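You operate a simulated robot arm through the tools that you are given. There is no shell and no other tool.

Carry out the task below with a simulated two-armed robot. There is one attempt and no reset: what you move stays moved.

JOB
Back off unit 3's stop bolt till the squeeze gauge reads 0.
Fine: the unit is locked off and stays so. Impression on to read the gauge, off again at the end; half a turn of the green spanner for each step shown; spanner back on the ledge.

The check looks at the end state, three seconds after you hand in, the way a careful person would. Anything else that was tipped, shoved, dropped, spilled or broken makes it a failure.

ROBOT AND FRAMES
Two 7-joint arms with three-finger grippers on one trunk, on a base that drives. Base frame: it is fixed to the floor where the robot stands at the start and does not move with it; the origin is under the middle of the robot, x ahead of it, y to its left, z up. Units: mm, degrees, N and s.
The left shoulder is at the start at [70, 146, 1038], the right one opposite. With the tool pointing down near the work surface each hand reaches from about 100 to 660 mm from the robot's upright axis, wherever it stands, measured 20 degrees to its own side. Places, roughly: clutch lever [600, 500, 1000]; impression lever [500, 200, 700]; side knob [600, 500, 800]; squeeze gauge [600, 500, 700]; unit three isolator [500, 600, 900]; unit three lock [400, 700, 900]. Payload 2.2 kg a hand.
The TCP of each hand is the grasp point between the finger pads, 28 mm short of the fingertips. In the tool frame z runs along the fingers and y along their closing line. Largest opening 102 mm; the body of the gripper starts 71 mm behind the TCP.
Orientation is told as [roll, pitch, yaw] about the base's x, y, z axes, in that order, counted from this pose: with the fingers straight down and closing along the base's y, the tool's x points along the base's -x, its y along +y and its z along -z.

CONTROLS
- The arms move only by the tool servo_tool. It takes "left_targets", "right_targets" or both (then of equal length, played together; a hand with none holds still); each is a list of rows, each a list of 6 numbers: the shift along the base's x, y, z in mm, then the turn, a rotation vector about the base's x, y, z in degrees. In form: [[dx, dy, dz, rx, ry, rz], ...]. A call has 1 to 20 rows; each row is the pose to reach, as a shift and turn from the pose commanded when the call began. "left_gripper" and "right_gripper" are, for a hand that has rows, the gripper command, from -1 (shut) to 1 (fully open), values between in proportion, set as the call begins (left out, the last holds). Rows are played at 5 a second. More than 50 mm and 8.6 degrees between two rows, or a gripper value outside its range, and nothing of the call is played. Where a pose cannot be reached the arm comes as near as it can. A force on the tool above 50 N (or 10 N above the force at the start of the call, whichever is more), or a blocked arm, ends the call early, and 0.2 s more pass. Each finger halts on what it meets, pressing with about 35 N; the grip force reading is that of the motor and also rises with nothing between the fingers. The clock runs only during rows and for 0.2 s after the last one: add rows that repeat a pose to give the fingers time. The reply holds the time, the measured pose of the TCP, the force on the tool along the base axes, the opening and the grip force, in the units named above and with some noise, with the torque about the TCP (base axes, N m) and any sound that the robot's microphone picked up, and new pictures: "views" is both (left out), scene, wrist or none (wrist: the cameras of the hands that moved).
- Cameras (640 x 400 px; columns grow to the right, rows downward): "scene" is now at [120.7, 46.9, 1255.5]; the picture's right is [0.55, -0.83, 0.00], its down [-0.55, -0.36, -0.75] and it looks along [0.63, 0.41, -0.66] (base axes); focal length 252 px, centre (320, 200). "left" rides on the left gripper at [72, 38, -86] in its tool frame; the picture's right is [-0.46, 0.89, 0.00], its down [-0.60, -0.32, -0.73] and it looks along [-0.65, -0.34, 0.68] (tool axes); focal length 256 px, centre (320, 200). "right" rides on the right gripper at [69, 44, -86] in its tool frame; the picture's right is [-0.53, 0.85, 0.00], its down [-0.58, -0.36, -0.73] and it looks along [-0.62, -0.39, 0.68] (tool axes); focal length 256 px, centre (320, 200). There is no depth. A picture from a camera that has moved, and an enlarged one, comes with that camera's place and axes in the base frame and with its lens.
- move_column(by): slides the trunk up (or, below 0, down) by that many mm; the arms and the scene camera ride with it, the base frame stays. It gives what a move gives, with no picture.
- roll_base(legs): drives the robot by 1 to 6 legs, each [ahead, left, turn to the left] in mm, mm and degrees, along the robot's own axes; the way and the turn of a leg run together, so that a leg with both is an arc; at most 1500 mm and 180 degrees a leg. The arms and the cameras ride along, it lands a little off, and it stops where it bumps. It gives what a move gives, and a new picture of the scene camera.
- turn_head(pan, tilt): turns the head with the scene camera to pan (to the left, within 86 degrees either way) and tilt (down, from -29 to 69), counted from straight ahead of the robot. It gives what a move gives, and a new picture of the scene camera.
- inspect(camera, box): a new picture of the part [left, top, right, bottom] of that camera's present view, enlarged. It takes no simulated time.
- close_job(): hands the job in; it is judged then, once.

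Places have to be worked out from the pictures, the camera data and where the tool is seen. Open the grippers and draw the arms clear of the work before you hand the job in, unless the task says otherwise.

The tools are called after ">>>" by a JSON object that holds its "op" and its "data". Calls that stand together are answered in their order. servo_tool: Moves the arms, as the interface text tells. Its arguments: {"type":"object","properties":{"left_targets":{"type":"array","items":{"type":"array","items":{"type":"number"}}},"left_gripper":{"type":"number"},"right_targets":{"type":"array","items":{"type":"array","items":{"type":"number"}}},"right_gripper":{"type":"number"},"views":{"type":"string","enum":["both","scene","wrist","none"]}},"required":[]} The other tools are called the same way: move_column (by) slides the trunk up or down; roll_base (legs) drives the base; turn_head (pan, tilt) turns the head that bears the scene camera; inspect (camera, box) takes an enlarged picture of a part of a camera's view; close_job () hands the job in.

At the start:

```text
time_s: 0.0
left_ee_pos: [293.8, 393.6, 936.0]
left_orientation: [0.1, 0.0, 0.0]
left_wrist_force: [-0.2, 0.1, -0.1]
left_ft_torque: [-0.01, -0.01, -0.04]
left_opening: 101.9
left_gripper_force: 0.1
right_ee_pos: [408.9, 66.7, 993.6]
right_orientation: [0.0, 0.0, -0.1]
right_wrist_force: [0.0, -0.7, -0.2]
right_ft_torque: [0.0, 0.03, 0.01]
right_opening: 101.8
right_gripper_force: 0.1
trunk travel left (down, up): [-575.0, 365.0]
robot x, y, heading: [0.9, -5.9, 0.4]
head pan, tilt: [33.5, 41.3]
```

scene: 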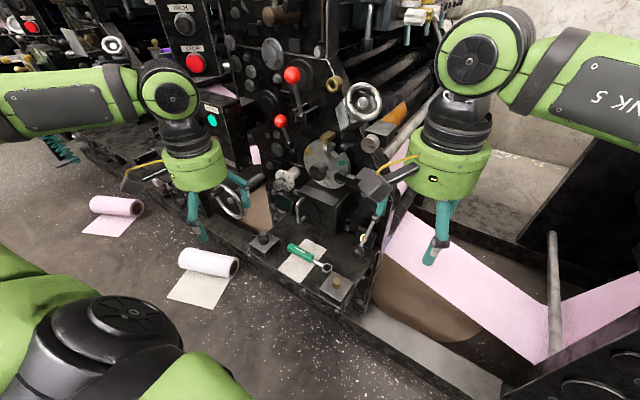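
right: 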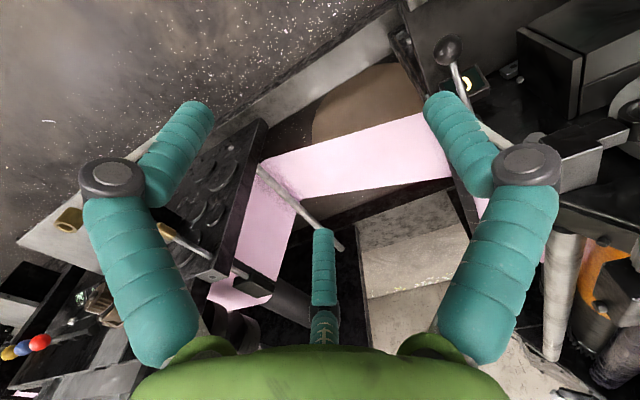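
left: 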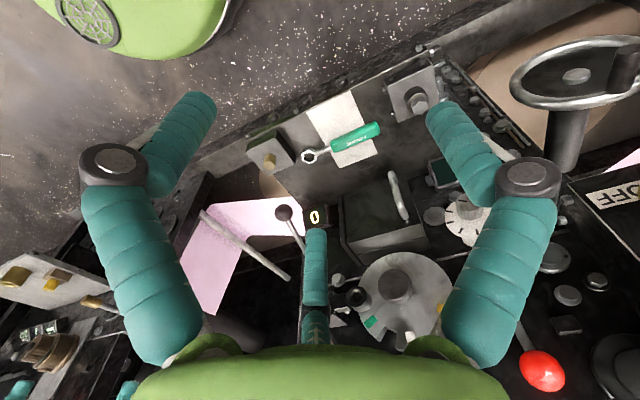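

The scene shows a printing press with a green spanner on a ledge, two bolts, levers, and a gauge. I'll enlarge several parts before moving anything.

>>> {"op": "inspect", "data": {"camera": "scene", "box": [240, 200, 400, 300]}}

>>> {"op": "inspect", "data": {"camera": "scene", "box": [240, 50, 400, 150]}}

>>> {"op": "inspect", "data": {"camera": "scene", "box": [150, 0, 310, 100]}}

>>> {"op": "inspect", "data": {"camera": "scene", "box": [180, 100, 340, 200]}}

>>> {"op": "inspect", "data": {"camera": "left", "box": [240, 80, 480, 230]}}

>>> {"op": "inspect", "data": {"camera": "left", "box": [320, 200, 640, 400]}}

```text
4.00 times, centred on (320, 250) of scene
camera zoom: at [120.7, 46.9, 1255.5], right [0.55, -0.83, 0.0], down [-0.55, -0.36, -0.75], along [0.63, 0.41, -0.66], focal length 1010 px, centre (320, 0)
```

zoom: 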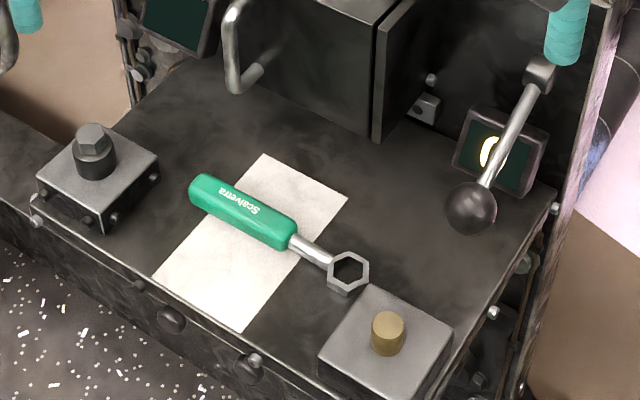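

```text
4.00 times, centred on (320, 100) of scene
camera zoom: at [120.7, 46.9, 1255.5], right [0.55, -0.83, 0.0], down [-0.55, -0.36, -0.75], along [0.63, 0.41, -0.66], focal length 1010 px, centre (320, 600)
```

zoom: 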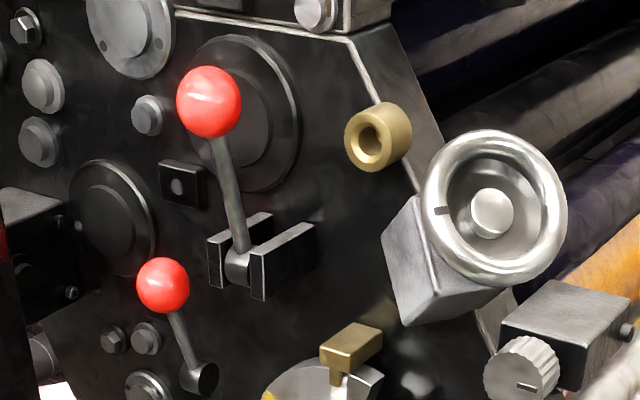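

```text
4.00 times, centred on (230, 50) of scene
camera zoom: at [120.7, 46.9, 1255.5], right [0.55, -0.83, 0.0], down [-0.55, -0.36, -0.75], along [0.63, 0.41, -0.66], focal length 1010 px, centre (680, 800)
```

zoom: 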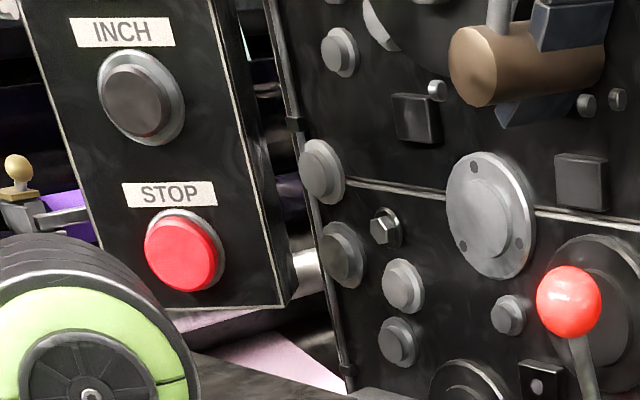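

```text
4.00 times, centred on (260, 150) of scene
camera zoom: at [120.7, 46.9, 1255.5], right [0.55, -0.83, 0.0], down [-0.55, -0.36, -0.75], along [0.63, 0.41, -0.66], focal length 1010 px, centre (560, 400)
```

zoom: 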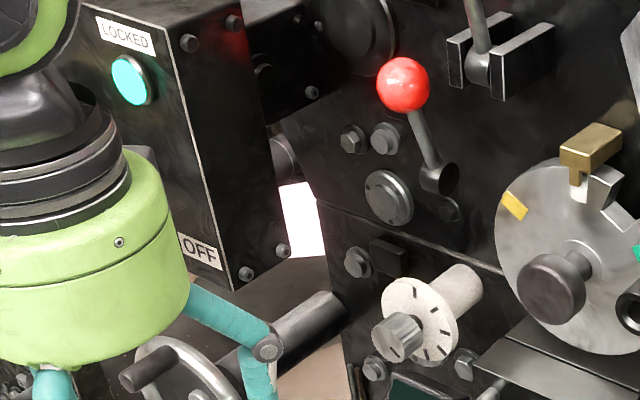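

```text
2.67 times, centred on (360, 155) of left
camera zoom: at [222.1, 432.9, 1020.0], right [0.46, 0.89, 0.0], down [0.6, -0.32, 0.73], along [0.65, -0.34, -0.68], focal length 683 px, centre (213, 320)
```

zoom: 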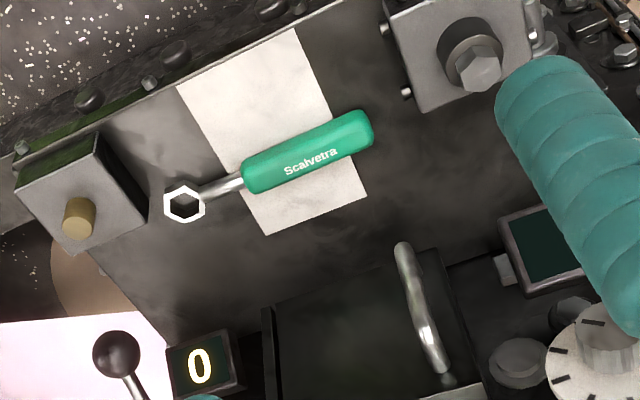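

```text
2.00 times, centred on (480, 300) of left
camera zoom: at [222.1, 432.9, 1020.0], right [0.46, 0.89, 0.0], down [0.6, -0.32, 0.73], along [0.65, -0.34, -0.68], focal length 512 px, centre (0, 0)
```

zoom: 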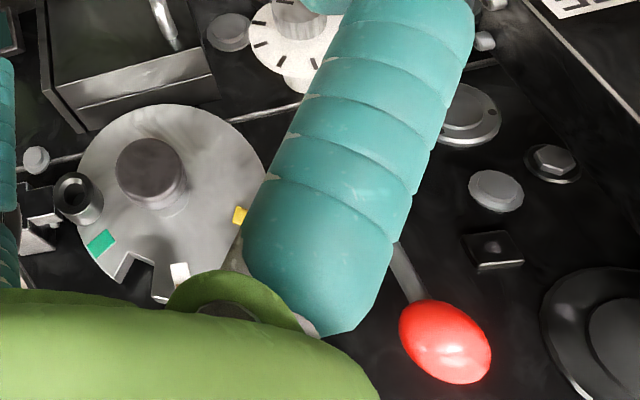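

The near ledge holds what looks like a hex bolt at about [463, 482, 645], and the spanner ring at about [495, 266, 606]. I'll look around with the head for unit labels, the lock and the gauges.

>>> {"op": "turn_head", "data": {"pan": 50, "tilt": 25}}

>>> {"op": "turn_head", "data": {"pan": 15, "tilt": 15}}

>>> {"op": "turn_head", "data": {"pan": -20, "tilt": 30}}

>>> {"op": "turn_head", "data": {"pan": 80, "tilt": 30}}

```text
time_s: 0.8
left_ee_pos: [294.3, 395.1, 935.7]
left_orientation: [0.1, -0.1, 0.1]
left_wrist_force: [-0.7, -1.0, 0.7]
left_ft_torque: [0.03, 0.01, -0.01]
left_opening: 102.2
left_gripper_force: 0.1
right_ee_pos: [408.3, 65.6, 993.9]
right_orientation: [0.0, 0.0, 0.0]
right_wrist_force: [0.2, 0.1, 0.0]
right_ft_torque: [-0.04, 0.03, -0.01]
right_opening: 102.1
right_gripper_force: 0.1
trunk travel left (down, up): [-575.0, 365.0]
robot x, y, heading: [-0.4, 2.2, 0.3]
head pan, tilt: [50.0, 25.0]
camera scene: at [109.9, 71.0, 1280.8], right [0.77, -0.64, 0.0], down [-0.27, -0.32, -0.91], along [0.58, 0.69, -0.42], focal length 252 px, centre (320, 200)
```

scene: 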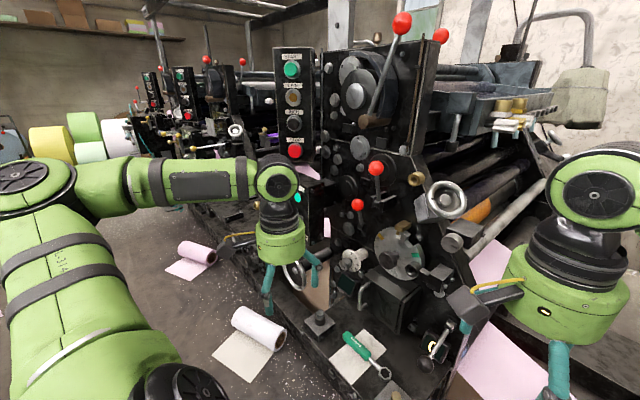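

```text
time_s: 1.8
left_ee_pos: [294.1, 394.9, 934.9]
left_orientation: [0.1, -0.1, 0.1]
left_wrist_force: [0.3, 0.2, 0.0]
left_ft_torque: [0.01, -0.02, -0.04]
left_opening: 102.0
left_gripper_force: 0.2
right_ee_pos: [407.4, 65.7, 993.5]
right_orientation: [-0.1, 0.0, 0.1]
right_wrist_force: [0.4, 0.7, 0.2]
right_ft_torque: [0.0, 0.0, 0.01]
right_opening: 102.1
right_gripper_force: 0.1
trunk travel left (down, up): [-575.0, 365.0]
robot x, y, heading: [0.4, -2.6, 0.3]
head pan, tilt: [15.0, 15.0]
camera scene: at [140.8, 24.8, 1297.0], right [0.26, -0.97, 0.0], down [-0.25, -0.07, -0.97], along [0.93, 0.25, -0.26], focal length 252 px, centre (320, 200)
```

scene: 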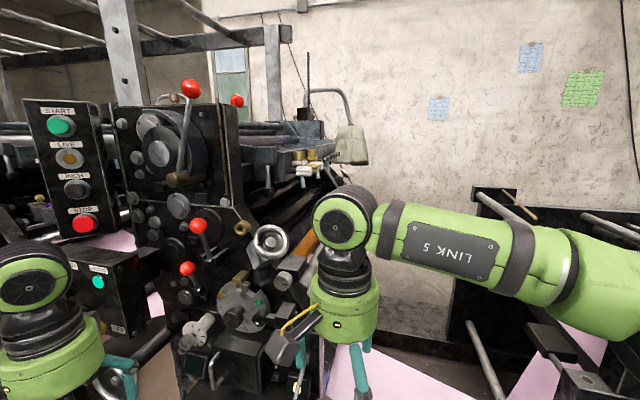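

```text
time_s: 2.8
left_ee_pos: [293.7, 394.7, 934.6]
left_orientation: [0.1, -0.1, 0.0]
left_wrist_force: [-0.4, 0.8, 0.5]
left_ft_torque: [0.0, -0.01, 0.0]
left_opening: 101.9
left_gripper_force: 0.0
right_ee_pos: [408.1, 67.2, 993.4]
right_orientation: [0.0, 0.1, 0.0]
right_wrist_force: [0.7, 0.3, 0.6]
right_ft_torque: [-0.01, 0.03, 0.02]
right_opening: 102.2
right_gripper_force: 0.0
trunk travel left (down, up): [-575.0, 365.0]
robot x, y, heading: [3.7, -2.6, -0.2]
head pan, tilt: [-20.0, 30.0]
camera scene: at [135.6, -30.3, 1272.9], right [-0.34, -0.94, 0.0], down [-0.47, 0.17, -0.87], along [0.81, -0.3, -0.5], focal length 252 px, centre (320, 200)
```

scene: 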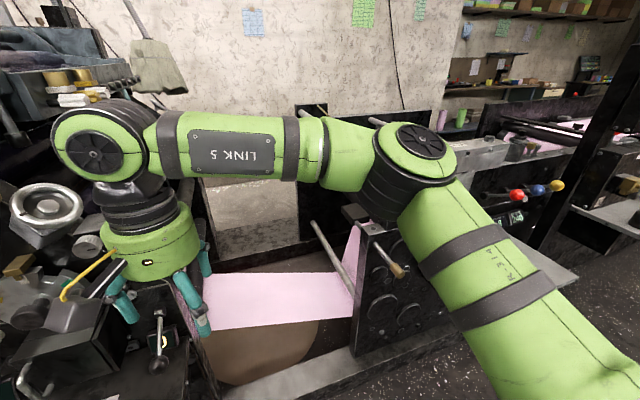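

```text
time_s: 4.6
left_ee_pos: [293.5, 394.4, 934.4]
left_orientation: [0.1, -0.1, 0.1]
left_wrist_force: [0.4, -0.1, 1.0]
left_ft_torque: [0.01, 0.01, 0.01]
left_opening: 102.1
left_gripper_force: 0.0
right_ee_pos: [408.8, 66.0, 993.8]
right_orientation: [0.0, 0.1, -0.1]
right_wrist_force: [0.1, -0.2, 0.7]
right_ft_torque: [0.0, 0.0, 0.0]
right_opening: 102.1
right_gripper_force: 0.0
trunk travel left (down, up): [-575.0, 365.0]
robot x, y, heading: [-0.4, -1.5, 0.1]
head pan, tilt: [80.0, 30.0]
camera scene: at [66.4, 89.6, 1272.8], right [0.98, -0.17, 0.0], down [-0.09, -0.49, -0.87], along [0.15, 0.85, -0.5], focal length 252 px, centre (320, 200)
```

scene: 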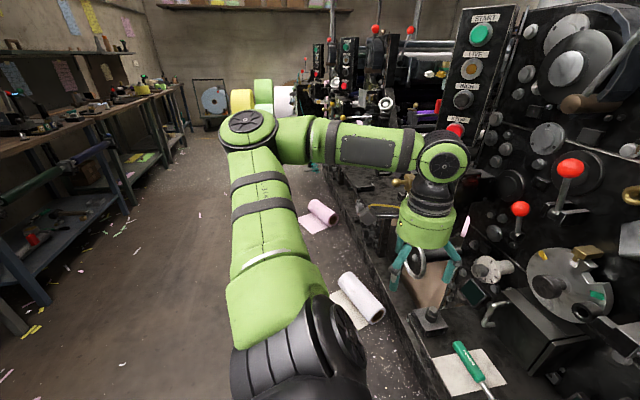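

Unit 3's panel (START/LIVE/INCH/STOP) and the LOCKED/OFF box are just left of the ledge. I'll zoom in on them and on the ledge displays.

>>> {"op": "inspect", "data": {"camera": "scene", "box": [400, 0, 640, 150]}}

>>> {"op": "inspect", "data": {"camera": "scene", "box": [380, 250, 620, 400]}}

>>> {"op": "inspect", "data": {"camera": "scene", "box": [280, 0, 440, 100]}}

>>> {"op": "turn_head", "data": {"pan": 55, "tilt": 35}}

```text
2.67 times, centred on (520, 75) of scene
camera zoom: at [66.4, 89.6, 1272.8], right [0.98, -0.17, 0.0], down [-0.09, -0.49, -0.87], along [0.15, 0.85, -0.5], focal length 673 px, centre (-213, 533)
```

zoom: 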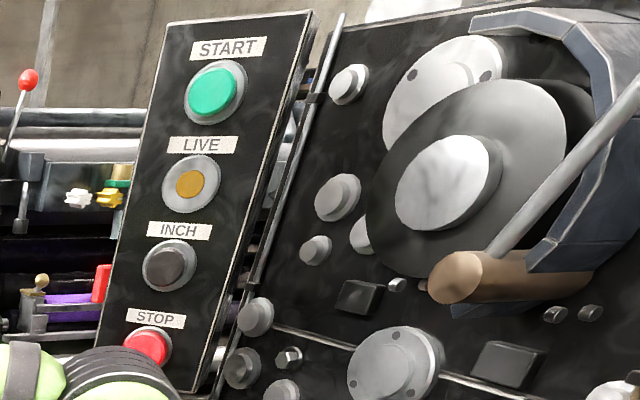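

```text
2.67 times, centred on (500, 325) of scene
camera zoom: at [66.4, 89.6, 1272.8], right [0.98, -0.17, 0.0], down [-0.09, -0.49, -0.87], along [0.15, 0.85, -0.5], focal length 673 px, centre (-160, -133)
```

zoom: 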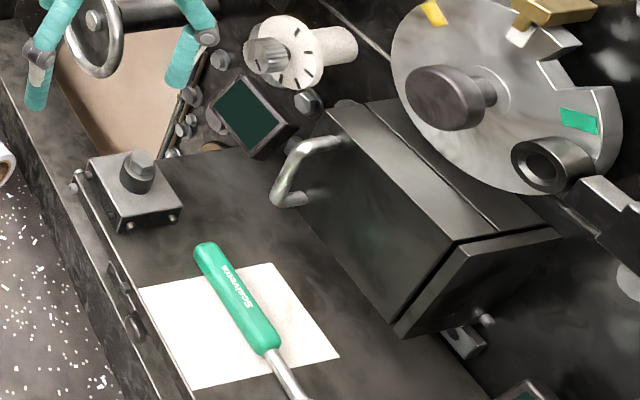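

```text
4.00 times, centred on (360, 50) of scene
camera zoom: at [66.4, 89.6, 1272.8], right [0.98, -0.17, 0.0], down [-0.09, -0.49, -0.87], along [0.15, 0.85, -0.5], focal length 1010 px, centre (160, 800)
```

zoom: 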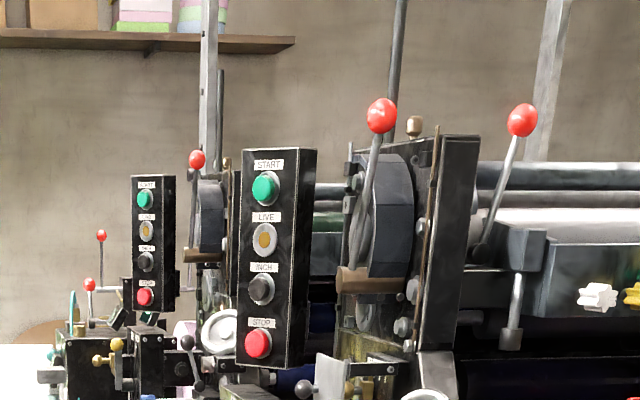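

```text
time_s: 5.5
left_ee_pos: [293.9, 394.2, 935.0]
left_orientation: [0.0, -0.1, 0.0]
left_wrist_force: [0.6, -0.7, 0.0]
left_ft_torque: [-0.02, -0.02, 0.0]
left_opening: 101.9
left_gripper_force: 0.0
right_ee_pos: [407.6, 66.3, 992.9]
right_orientation: [0.1, 0.0, 0.0]
right_wrist_force: [-0.6, -0.4, 0.0]
right_ft_torque: [0.03, -0.01, 0.0]
right_opening: 101.9
right_gripper_force: 0.1
trunk travel left (down, up): [-575.0, 365.0]
robot x, y, heading: [-2.1, -4.1, -0.1]
head pan, tilt: [55.0, 35.0]
camera scene: at [101.0, 72.7, 1265.1], right [0.82, -0.57, 0.0], down [-0.33, -0.47, -0.82], along [0.47, 0.67, -0.57], focal length 252 px, centre (320, 200)
```

scene: 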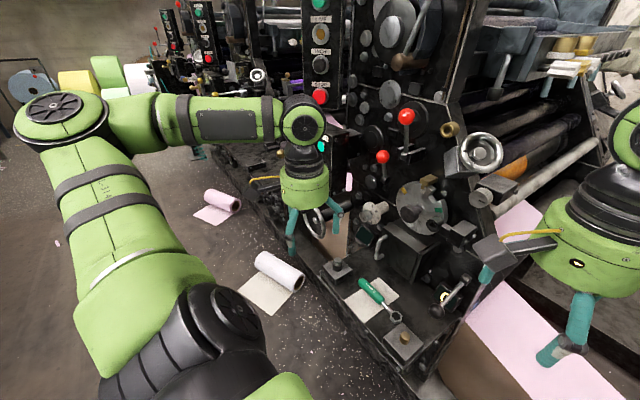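

The LIVE lamp looks dark and the squeeze gauge display beside the graduated knob is blank. I'll turn and retract the left hand so its wrist camera, and the scene camera, can see the lock box.

>>> {"op": "servo_tool", "data": {"left_targets": [[-10, -5, 5, 0, 0, 8], [-20, -10, 10, 0, 0, 16], [-30, -15, 15, 0, 0, 24], [-40, -20, 20, 0, 0, 32], [-50, -25, 25, 0, 0, 40], [-60, -30, 30, 0, 0, 48], [-70, -35, 35, 0, 0, 56], [-80, -40, 40, 0, 0, 64]]}}

```text
time_s: 7.3
left_ee_pos: [212.7, 353.7, 975.1]
left_orientation: [0.1, -0.1, 64.2]
left_wrist_force: [-0.4, 0.1, -0.1]
left_ft_torque: [0.01, -0.02, -0.01]
left_opening: 101.9
left_gripper_force: 0.0
right_ee_pos: [407.6, 65.9, 992.7]
right_orientation: [0.0, 0.0, -0.1]
right_wrist_force: [0.2, -0.3, -0.5]
right_ft_torque: [-0.02, -0.02, 0.0]
right_opening: 101.8
right_gripper_force: 0.0
trunk travel left (down, up): [-575.0, 365.0]
robot x, y, heading: [0.2, -0.9, 0.0]
head pan, tilt: [55.0, 35.0]
camera scene: at [100.6, 72.0, 1265.1], right [0.82, -0.57, 0.0], down [-0.33, -0.47, -0.82], along [0.47, 0.67, -0.57], focal length 252 px, centre (320, 200)
camera left: at [148.2, 305.5, 1060.2], right [-0.59, 0.8, 0.0], down [0.55, 0.4, 0.73], along [0.59, 0.44, -0.68], focal length 256 px, centre (320, 200)
```

scene: 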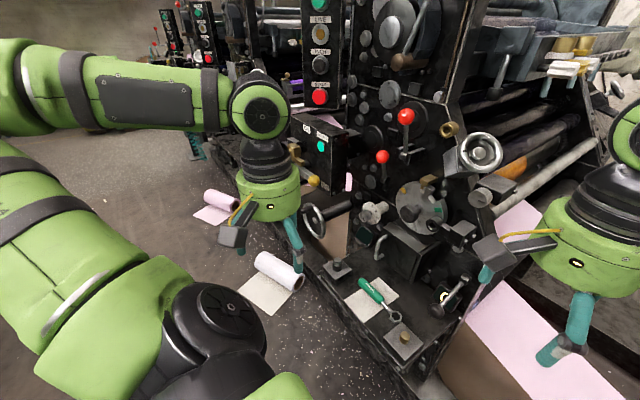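
left: 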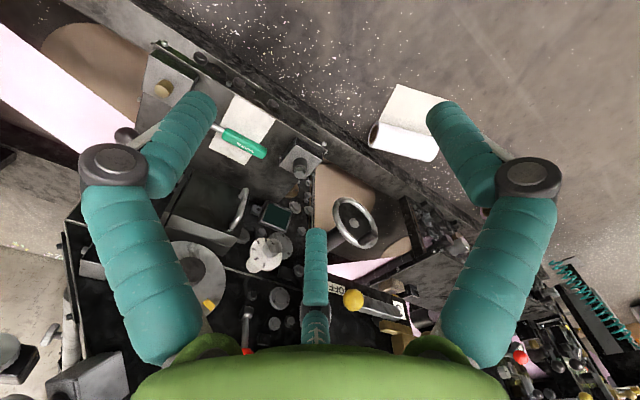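

The box is now partly visible, with a yellow ball and brass block beside it. I'll zoom in.

>>> {"op": "inspect", "data": {"camera": "left", "box": [280, 240, 440, 340]}}

>>> {"op": "inspect", "data": {"camera": "scene", "box": [250, 90, 410, 190]}}

>>> {"op": "servo_tool", "data": {"left_targets": [[-10, -30, 20, 0, 0, 0], [-20, -60, 40, 0, 0, 0], [-30, -90, 60, 0, 0, 0]]}}

```text
4.00 times, centred on (360, 290) of left
camera zoom: at [148.2, 305.5, 1060.2], right [-0.59, 0.8, 0.0], down [0.55, 0.4, 0.73], along [0.59, 0.44, -0.68], focal length 1024 px, centre (160, -160)
```

zoom: 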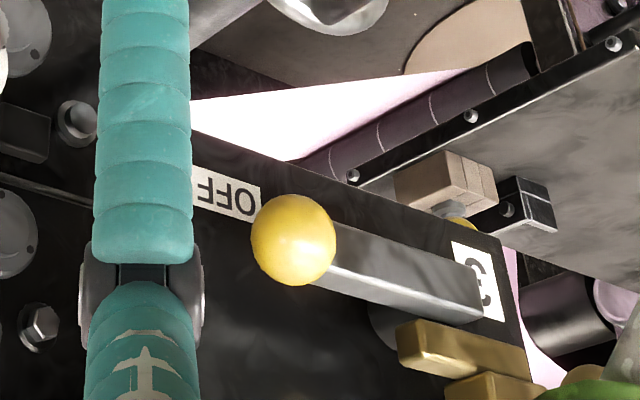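

```text
4.00 times, centred on (330, 140) of scene
camera zoom: at [100.6, 72.0, 1265.1], right [0.82, -0.57, 0.0], down [-0.33, -0.47, -0.82], along [0.47, 0.67, -0.57], focal length 1010 px, centre (280, 440)
```

zoom: 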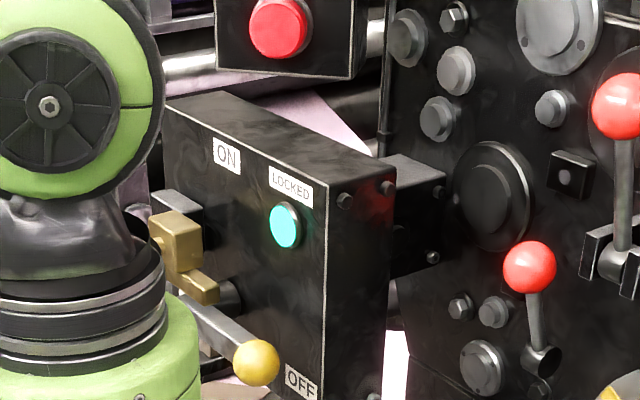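

```text
time_s: 8.1
left_ee_pos: [184.0, 263.7, 1035.9]
left_orientation: [0.1, -0.3, 63.9]
left_wrist_force: [-0.2, 0.1, 0.8]
left_ft_torque: [0.04, -0.01, 0.02]
left_opening: 101.9
left_gripper_force: 0.0
right_ee_pos: [408.3, 65.0, 993.2]
right_orientation: [0.1, 0.1, 0.1]
right_wrist_force: [-0.1, -0.3, -0.5]
right_ft_torque: [0.02, 0.01, 0.01]
right_opening: 102.0
right_gripper_force: 0.1
trunk travel left (down, up): [-575.0, 365.0]
robot x, y, heading: [2.8, -0.5, -0.3]
head pan, tilt: [55.0, 35.0]
camera scene: at [100.7, 71.4, 1265.1], right [0.82, -0.57, 0.0], down [-0.33, -0.47, -0.82], along [0.47, 0.67, -0.57], focal length 252 px, centre (320, 200)
camera left: at [118.2, 214.3, 1121.0], right [-0.59, 0.81, 0.0], down [0.55, 0.4, 0.73], along [0.59, 0.44, -0.68], focal length 256 px, centre (320, 200)
```

scene: 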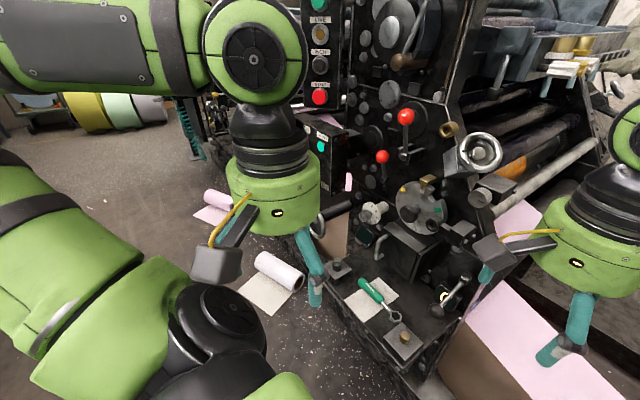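
left: 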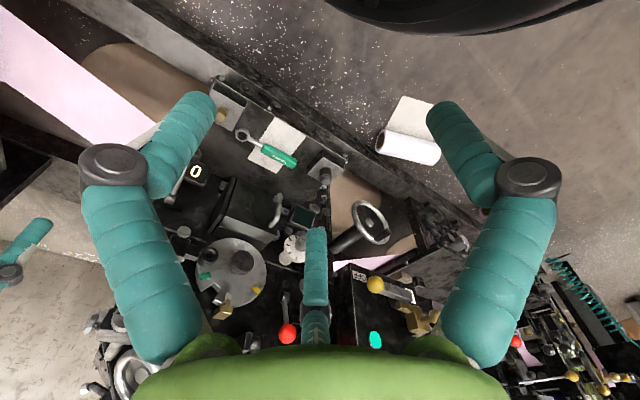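

The isolator lever points to OFF with a brass lock block across it. I'll check the number plate and the displays again.

>>> {"op": "inspect", "data": {"camera": "left", "box": [300, 240, 460, 340]}}

>>> {"op": "inspect", "data": {"camera": "left", "box": [160, 80, 360, 205]}}

>>> {"op": "inspect", "data": {"camera": "left", "box": [160, 180, 360, 305]}}

>>> {"op": "inspect", "data": {"camera": "scene", "box": [310, 170, 510, 295]}}

>>> {"op": "inspect", "data": {"camera": "scene", "box": [340, 250, 500, 350]}}

```text
4.00 times, centred on (380, 290) of left
camera zoom: at [118.2, 214.3, 1121.0], right [-0.59, 0.81, 0.0], down [0.55, 0.4, 0.73], along [0.59, 0.44, -0.68], focal length 1024 px, centre (80, -160)
```

zoom: 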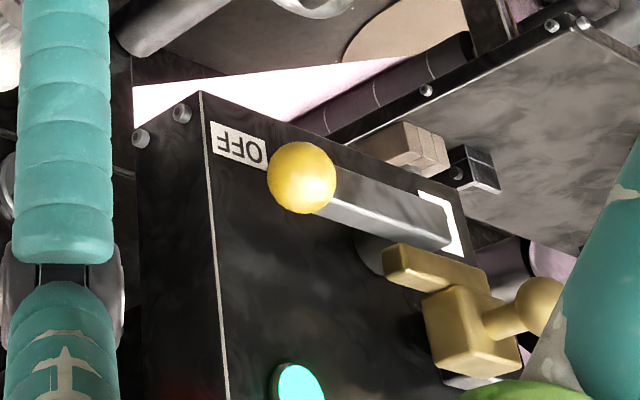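

```text
3.20 times, centred on (260, 142) of left
camera zoom: at [118.2, 214.3, 1121.0], right [-0.59, 0.81, 0.0], down [0.55, 0.4, 0.73], along [0.59, 0.44, -0.68], focal length 819 px, centre (512, 384)
```

zoom: 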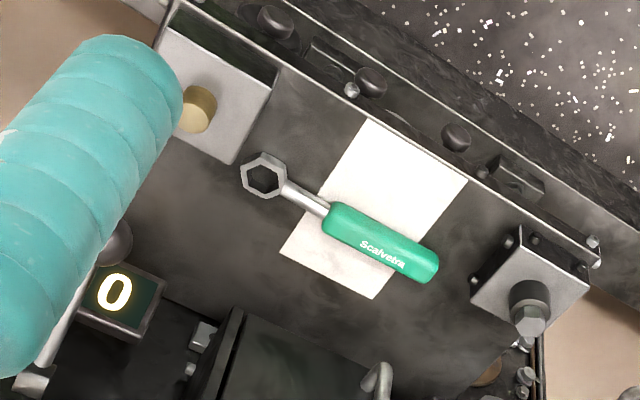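

```text
3.20 times, centred on (260, 242) of left
camera zoom: at [118.2, 214.3, 1121.0], right [-0.59, 0.81, 0.0], down [0.55, 0.4, 0.73], along [0.59, 0.44, -0.68], focal length 819 px, centre (512, 64)
```

zoom: 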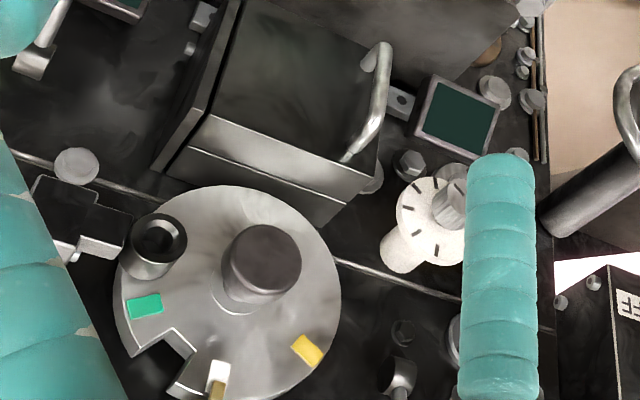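

```text
3.20 times, centred on (410, 232) of scene
camera zoom: at [100.7, 71.4, 1265.1], right [0.82, -0.57, 0.0], down [-0.33, -0.47, -0.82], along [0.47, 0.67, -0.57], focal length 808 px, centre (32, 96)
```

zoom: 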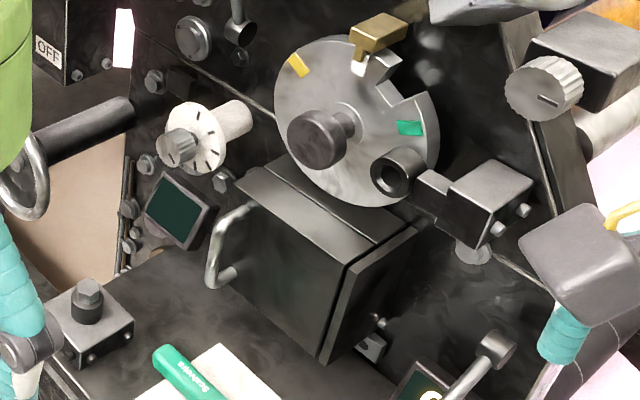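

```text
4.00 times, centred on (420, 300) of scene
camera zoom: at [100.7, 71.4, 1265.1], right [0.82, -0.57, 0.0], down [-0.33, -0.47, -0.82], along [0.47, 0.67, -0.57], focal length 1010 px, centre (-80, -200)
```

zoom: 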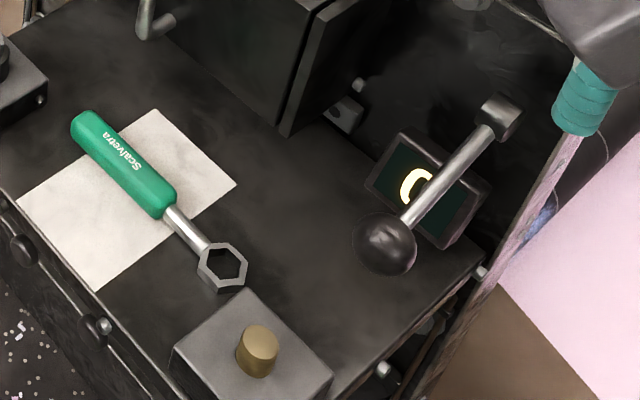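

The plate reads 3, the lever is at OFF and LOCKED is lit, so the unit stays as it is. Next I'll look at the impression lever with its ball at about [530, 192, 697] from the right wrist camera.

>>> {"op": "inspect", "data": {"camera": "right", "box": [380, 0, 640, 162]}}

>>> {"op": "servo_tool", "data": {"right_targets": [[-10, -10, 0, 0, 0, 8], [-20, -20, 0, 0, 0, 16], [-30, -30, 0, 0, 0, 24], [-40, -40, 0, 0, 0, 32], [-50, -50, 0, 0, 0, 40], [-60, -60, 0, 0, 0, 48], [-70, -70, 0, 0, 0, 56], [-80, -80, 0, 0, 0, 60]]}}

```text
2.46 times, centred on (510, 81) of right
camera zoom: at [339.4, 108.7, 1079.7], right [0.53, 0.85, 0.0], down [0.58, -0.37, 0.73], along [0.62, -0.39, -0.68], focal length 630 px, centre (-148, 493)
```

zoom: 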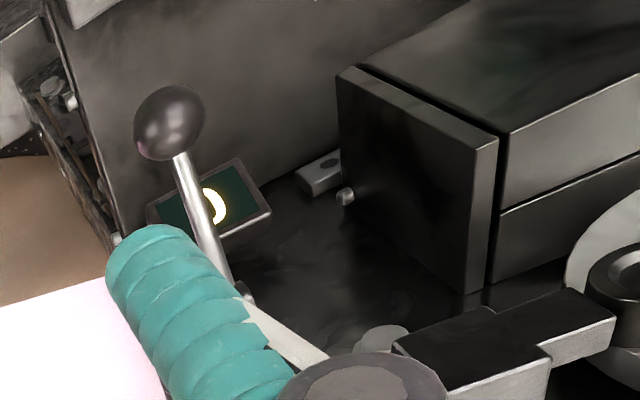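

```text
time_s: 9.9
left_ee_pos: [182.9, 263.1, 1035.8]
left_orientation: [0.1, -0.2, 64.0]
left_wrist_force: [-0.1, 0.3, 0.6]
left_ft_torque: [0.01, -0.03, -0.02]
left_opening: 102.4
left_gripper_force: 0.2
right_ee_pos: [329.4, -14.2, 993.8]
right_orientation: [0.0, 0.0, 60.1]
right_wrist_force: [0.0, 0.4, 0.5]
right_ft_torque: [0.02, 0.02, -0.04]
right_opening: 102.0
right_gripper_force: 0.0
trunk travel left (down, up): [-575.0, 365.0]
robot x, y, heading: [1.9, 0.9, -0.3]
head pan, tilt: [55.0, 35.0]
camera scene: at [101.0, 72.3, 1265.1], right [0.82, -0.57, 0.0], down [-0.33, -0.47, -0.82], along [0.47, 0.67, -0.57], focal length 252 px, centre (320, 200)
camera right: at [257.8, -52.4, 1079.2], right [-0.47, 0.88, 0.0], down [0.6, 0.32, 0.73], along [0.65, 0.34, -0.68], focal length 256 px, centre (320, 200)
```

scene: 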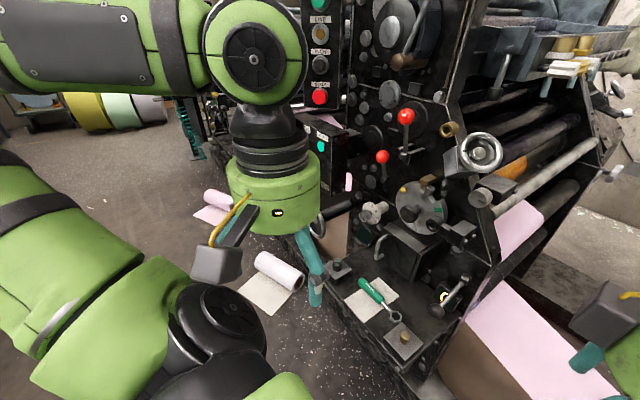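
right: 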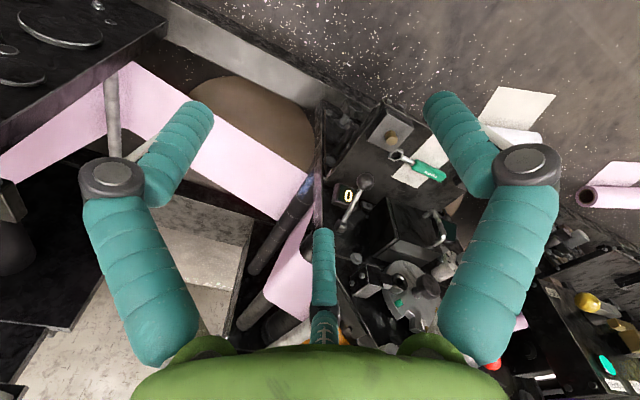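

The right wrist camera now sees the lever clearly; I'll zoom in to locate its ball and hub.

>>> {"op": "inspect", "data": {"camera": "right", "box": [310, 100, 470, 200]}}

>>> {"op": "inspect", "data": {"camera": "right", "box": [310, 160, 470, 260]}}

>>> {"op": "inspect", "data": {"camera": "right", "box": [330, 240, 490, 340]}}

>>> {"op": "inspect", "data": {"camera": "scene", "box": [410, 260, 490, 310]}}

```text
4.00 times, centred on (390, 150) of right
camera zoom: at [257.8, -52.4, 1079.2], right [-0.47, 0.88, 0.0], down [0.6, 0.32, 0.73], along [0.65, 0.34, -0.68], focal length 1024 px, centre (40, 400)
```

zoom: 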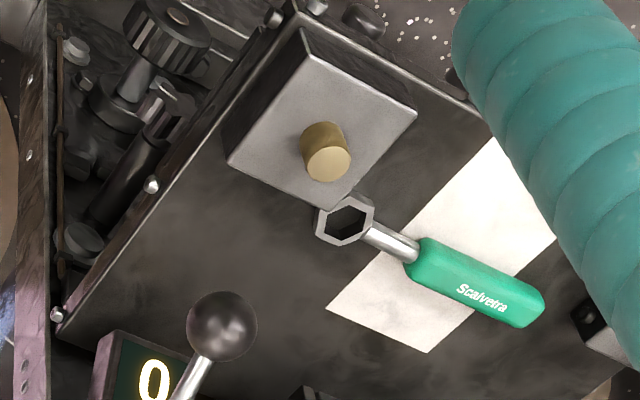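

```text
4.00 times, centred on (390, 210) of right
camera zoom: at [257.8, -52.4, 1079.2], right [-0.47, 0.88, 0.0], down [0.6, 0.32, 0.73], along [0.65, 0.34, -0.68], focal length 1024 px, centre (40, 160)
```

zoom: 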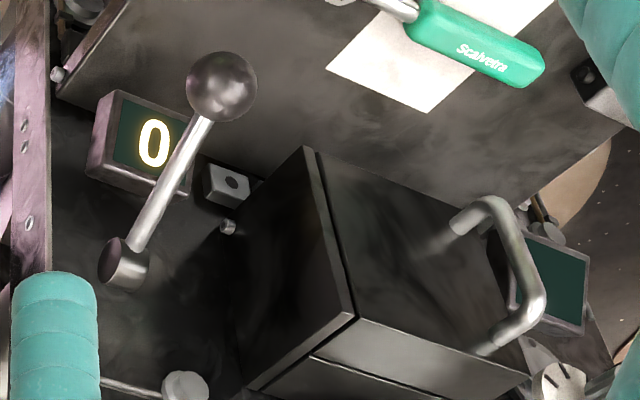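

```text
4.00 times, centred on (410, 290) of right
camera zoom: at [257.8, -52.4, 1079.2], right [-0.47, 0.88, 0.0], down [0.6, 0.32, 0.73], along [0.65, 0.34, -0.68], focal length 1024 px, centre (-40, -160)
```

zoom: 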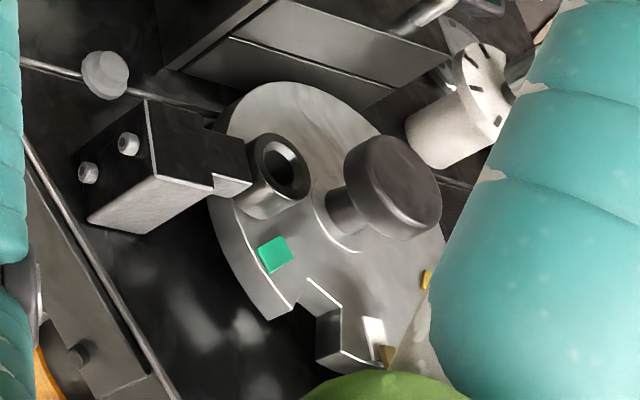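

```text
8.00 times, centred on (450, 285) of scene
camera zoom: at [101.0, 72.3, 1265.1], right [0.82, -0.57, 0.0], down [-0.33, -0.47, -0.82], along [0.47, 0.67, -0.57], focal length 2019 px, centre (-720, -480)
```

zoom: 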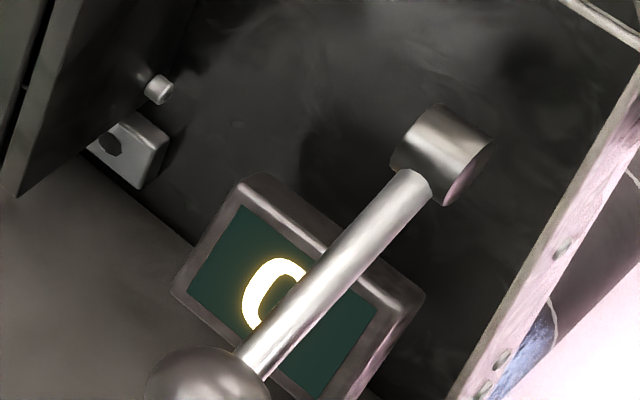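

The lever hub is at about [636, 197, 737] with its axis along y, and the ball is 113 mm out and slightly below it. The bolt is at the edge of the left hand's reach, so I'll drive the base 200 mm left over clear floor.

>>> {"op": "roll_base", "data": {"legs": [[0, 200, 0]]}}

```text
time_s: 11.4
left_ee_pos: [183.3, 461.9, 1035.2]
left_orientation: [0.1, -0.1, 64.2]
left_wrist_force: [-0.5, -0.3, 0.0]
left_ft_torque: [-0.01, 0.0, 0.0]
left_opening: 101.8
left_gripper_force: 0.0
right_ee_pos: [329.3, 184.4, 993.7]
right_orientation: [0.0, 0.0, 60.1]
right_wrist_force: [-0.5, -0.2, 0.1]
right_ft_torque: [-0.03, -0.03, -0.01]
right_opening: 102.0
right_gripper_force: 0.0
trunk travel left (down, up): [-575.0, 365.0]
robot x, y, heading: [-1.6, 198.1, 0.1]
head pan, tilt: [55.0, 35.0]
camera scene: at [100.7, 271.1, 1265.1], right [0.82, -0.57, 0.0], down [-0.33, -0.47, -0.82], along [0.47, 0.67, -0.57], focal length 252 px, centre (320, 200)
```

scene: 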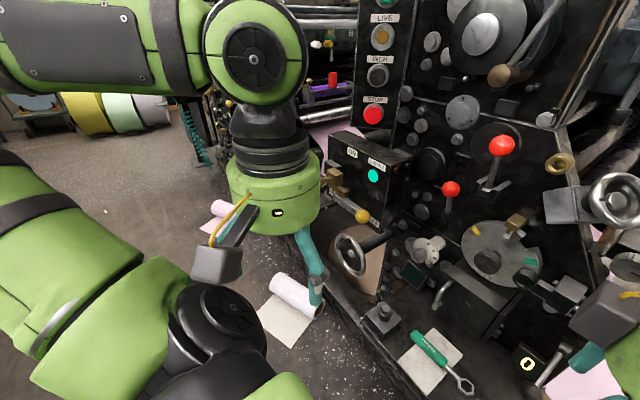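

The base moved 199 mm. I'll point the head at the work and re-measure everything from this new place.

>>> {"op": "turn_head", "data": {"pan": 22, "tilt": 42}}

>>> {"op": "inspect", "data": {"camera": "scene", "box": [200, 180, 440, 330]}}

>>> {"op": "inspect", "data": {"camera": "scene", "box": [160, 200, 320, 300]}}

>>> {"op": "inspect", "data": {"camera": "scene", "box": [320, 200, 480, 300]}}

```text
time_s: 12.4
left_ee_pos: [181.3, 461.6, 1036.8]
left_orientation: [0.2, -0.2, 64.3]
left_wrist_force: [0.4, -0.1, 1.1]
left_ft_torque: [0.0, 0.03, 0.02]
left_opening: 101.9
left_gripper_force: 0.1
right_ee_pos: [329.7, 185.6, 993.6]
right_orientation: [0.0, 0.0, 60.0]
right_wrist_force: [0.2, -0.3, -0.4]
right_ft_torque: [-0.05, 0.01, 0.0]
right_opening: 102.0
right_gripper_force: 0.1
trunk travel left (down, up): [-575.0, 365.0]
robot x, y, heading: [-2.4, 196.7, 0.0]
head pan, tilt: [22.0, 42.0]
camera scene: at [127.8, 230.6, 1254.6], right [0.38, -0.93, 0.0], down [-0.62, -0.25, -0.74], along [0.69, 0.28, -0.67], focal length 252 px, centre (320, 200)
```

scene: 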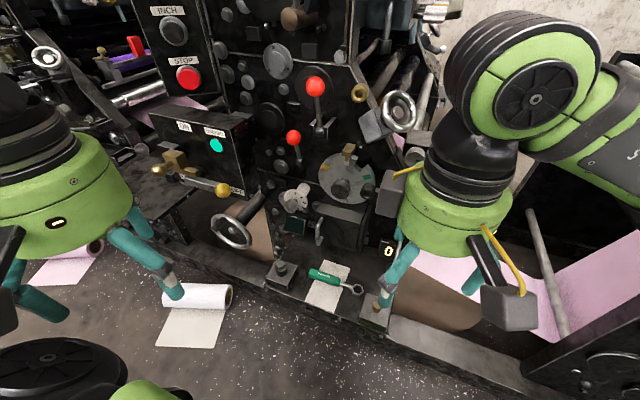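

```text
2.67 times, centred on (320, 255) of scene
camera zoom: at [127.8, 230.6, 1254.6], right [0.38, -0.93, 0.0], down [-0.62, -0.25, -0.74], along [0.69, 0.28, -0.67], focal length 673 px, centre (320, 53)
```

zoom: 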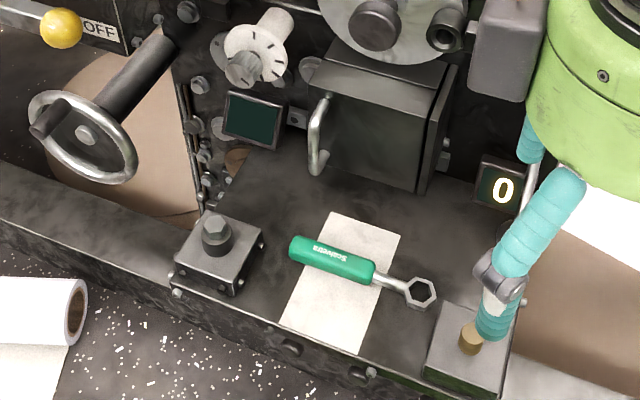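

```text
4.00 times, centred on (240, 250) of scene
camera zoom: at [127.8, 230.6, 1254.6], right [0.38, -0.93, 0.0], down [-0.62, -0.25, -0.74], along [0.69, 0.28, -0.67], focal length 1010 px, centre (640, 0)
```

zoom: 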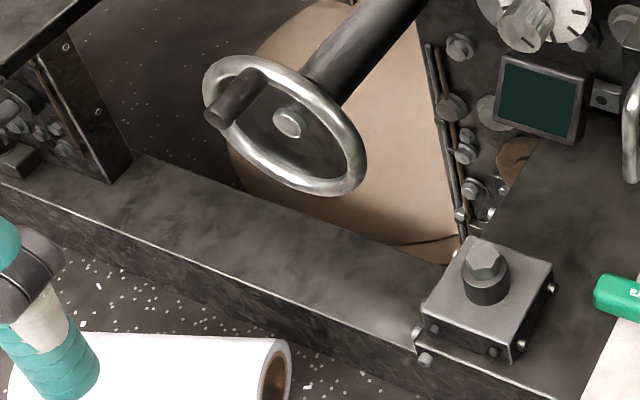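

```text
4.00 times, centred on (400, 250) of scene
camera zoom: at [127.8, 230.6, 1254.6], right [0.38, -0.93, 0.0], down [-0.62, -0.25, -0.74], along [0.69, 0.28, -0.67], focal length 1010 px, centre (0, 0)
```

zoom: 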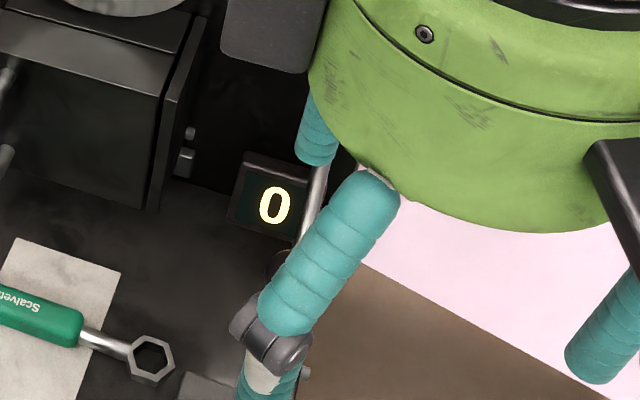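

The wrist camera centres on the grasp point, so I'll use it to home in. First I bring the right hand to yaw 0 in front of the lever ball (about [530, 193, 697]), staying high.

>>> {"op": "servo_tool", "data": {"right_targets": [[10, 0, -10, 0, 0, -8], [20, 0, -20, 0, 0, -16], [30, 0, -30, 0, 0, -24], [40, 0, -40, 0, 0, -32], [50, 0, -50, 0, 0, -40], [60, 0, -60, 0, 0, -48], [70, 0, -80, 0, 0, -56], [80, 5, -100, 0, 0, -60], [80, 8, -120, 0, 0, -60]]}}

>>> {"op": "servo_tool", "data": {"right_targets": [[10, 0, -10, 0, -7, 0], [20, 0, -20, 0, -14, 0], [30, 0, -30, 0, -21, 0], [40, 0, -40, 0, -28, 0], [50, 0, -60, 0, -30, 0], [50, 0, -60, 0, -30, 0]]}}

```text
time_s: 14.4
left_ee_pos: [182.9, 461.8, 1035.8]
left_orientation: [0.1, 0.0, 64.1]
left_wrist_force: [0.5, 0.0, -0.1]
left_ft_torque: [0.0, 0.0, -0.01]
left_opening: 102.1
left_gripper_force: 0.2
right_ee_pos: [409.6, 193.4, 873.7]
right_orientation: [0.1, 0.0, 0.0]
right_wrist_force: [1.1, -0.1, -0.9]
right_ft_torque: [-0.03, 0.01, -0.01]
right_opening: 101.9
right_gripper_force: 0.0
trunk travel left (down, up): [-575.0, 365.0]
robot x, y, heading: [-0.2, 202.8, 0.0]
head pan, tilt: [22.0, 42.0]
camera scene: at [127.9, 230.5, 1254.6], right [0.38, -0.93, 0.0], down [-0.62, -0.25, -0.74], along [0.69, 0.28, -0.67], focal length 252 px, centre (320, 200)
camera right: at [341.9, 236.7, 960.0], right [0.53, 0.85, 0.0], down [0.58, -0.36, 0.73], along [0.62, -0.39, -0.68], focal length 256 px, centre (320, 200)
```

scene: 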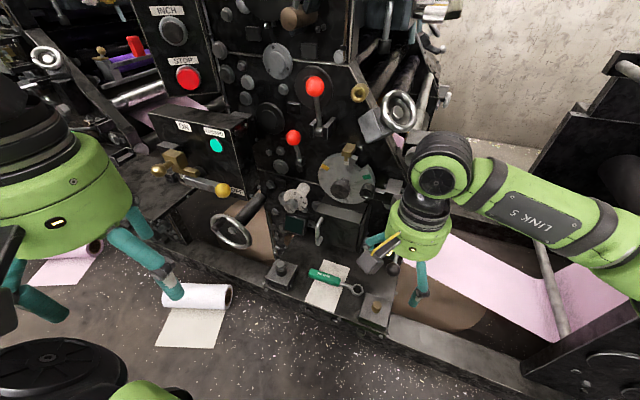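
right: 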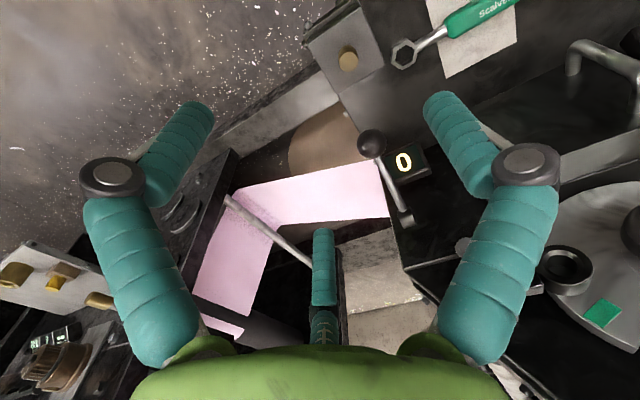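

```text
time_s: 15.8
left_ee_pos: [183.1, 462.5, 1035.7]
left_orientation: [0.1, -0.1, 64.2]
left_wrist_force: [0.5, 0.6, -0.1]
left_ft_torque: [-0.02, 0.0, -0.01]
left_opening: 101.9
left_gripper_force: 0.0
right_ee_pos: [457.2, 191.3, 812.3]
right_orientation: [0.0, -30.2, 0.1]
right_wrist_force: [0.4, -0.1, 0.2]
right_ft_torque: [-0.01, 0.05, -0.04]
right_opening: 101.9
right_gripper_force: 0.0
trunk travel left (down, up): [-575.0, 365.0]
robot x, y, heading: [-3.8, 199.6, 0.4]
head pan, tilt: [22.0, 42.0]
camera scene: at [127.5, 230.7, 1254.6], right [0.38, -0.93, 0.0], down [-0.62, -0.25, -0.74], along [0.69, 0.28, -0.67], focal length 252 px, centre (320, 200)
camera right: at [356.2, 236.1, 852.0], right [0.46, 0.85, 0.27], down [0.13, -0.36, 0.92], along [0.88, -0.39, -0.28], focal length 256 px, centre (320, 200)
```

scene: 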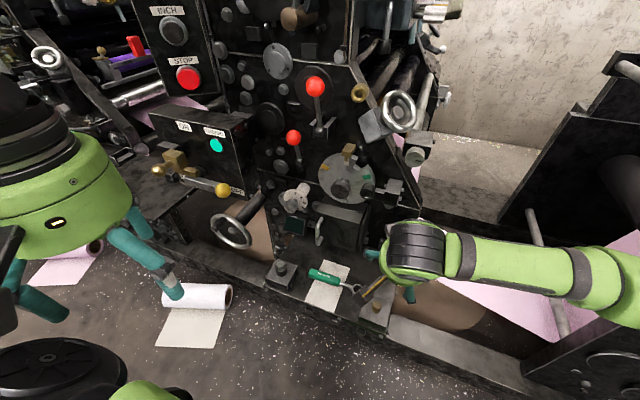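
right: 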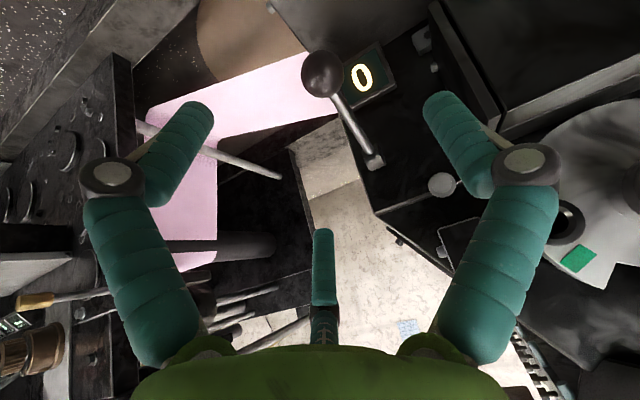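

Triangulation from the two wrist views puts the ball at [527, 194, 700] and the hub at about [636, 192, 742]. I'll approach the ball along the tool axis.

>>> {"op": "servo_tool", "data": {"right_targets": [[13, 1, -20, 0, 0, 0], [26, 2, -40, 0, 0, 0], [40, 3, -60, 0, 0, 0], [50, 3, -78, 0, 0, 0], [60, 3, -95, 0, 0, 0], [70, 3, -112, 0, 0, 0], [70, 3, -112, 0, 0, 0]], "right_gripper": 1}}

```text
time_s: 17.4
left_ee_pos: [183.4, 462.1, 1034.4]
left_orientation: [0.1, -0.1, 64.2]
left_wrist_force: [0.2, 0.4, 0.8]
left_ft_torque: [-0.02, 0.03, -0.01]
left_opening: 102.1
left_gripper_force: 0.0
right_ee_pos: [528.4, 197.0, 701.5]
right_orientation: [-0.2, -30.0, 0.2]
right_wrist_force: [0.2, 0.2, 0.2]
right_ft_torque: [-0.02, 0.01, -0.02]
right_opening: 101.8
right_gripper_force: 0.1
trunk travel left (down, up): [-575.0, 365.0]
robot x, y, heading: [1.1, 197.8, 0.2]
head pan, tilt: [22.0, 42.0]
camera scene: at [127.6, 230.6, 1254.6], right [0.38, -0.93, 0.0], down [-0.62, -0.25, -0.74], along [0.69, 0.28, -0.67], focal length 252 px, centre (320, 200)
camera right: at [426.3, 240.8, 741.7], right [0.46, 0.85, 0.27], down [0.13, -0.36, 0.92], along [0.88, -0.39, -0.28], focal length 256 px, centre (320, 200)
```

scene: 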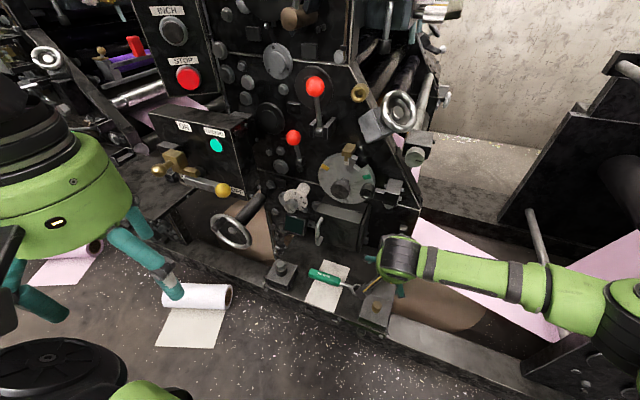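
right: 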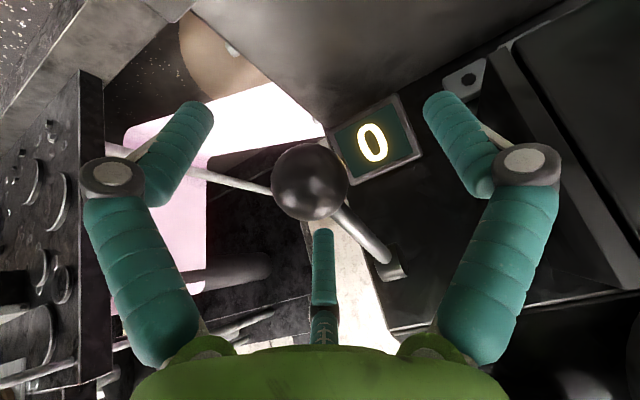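

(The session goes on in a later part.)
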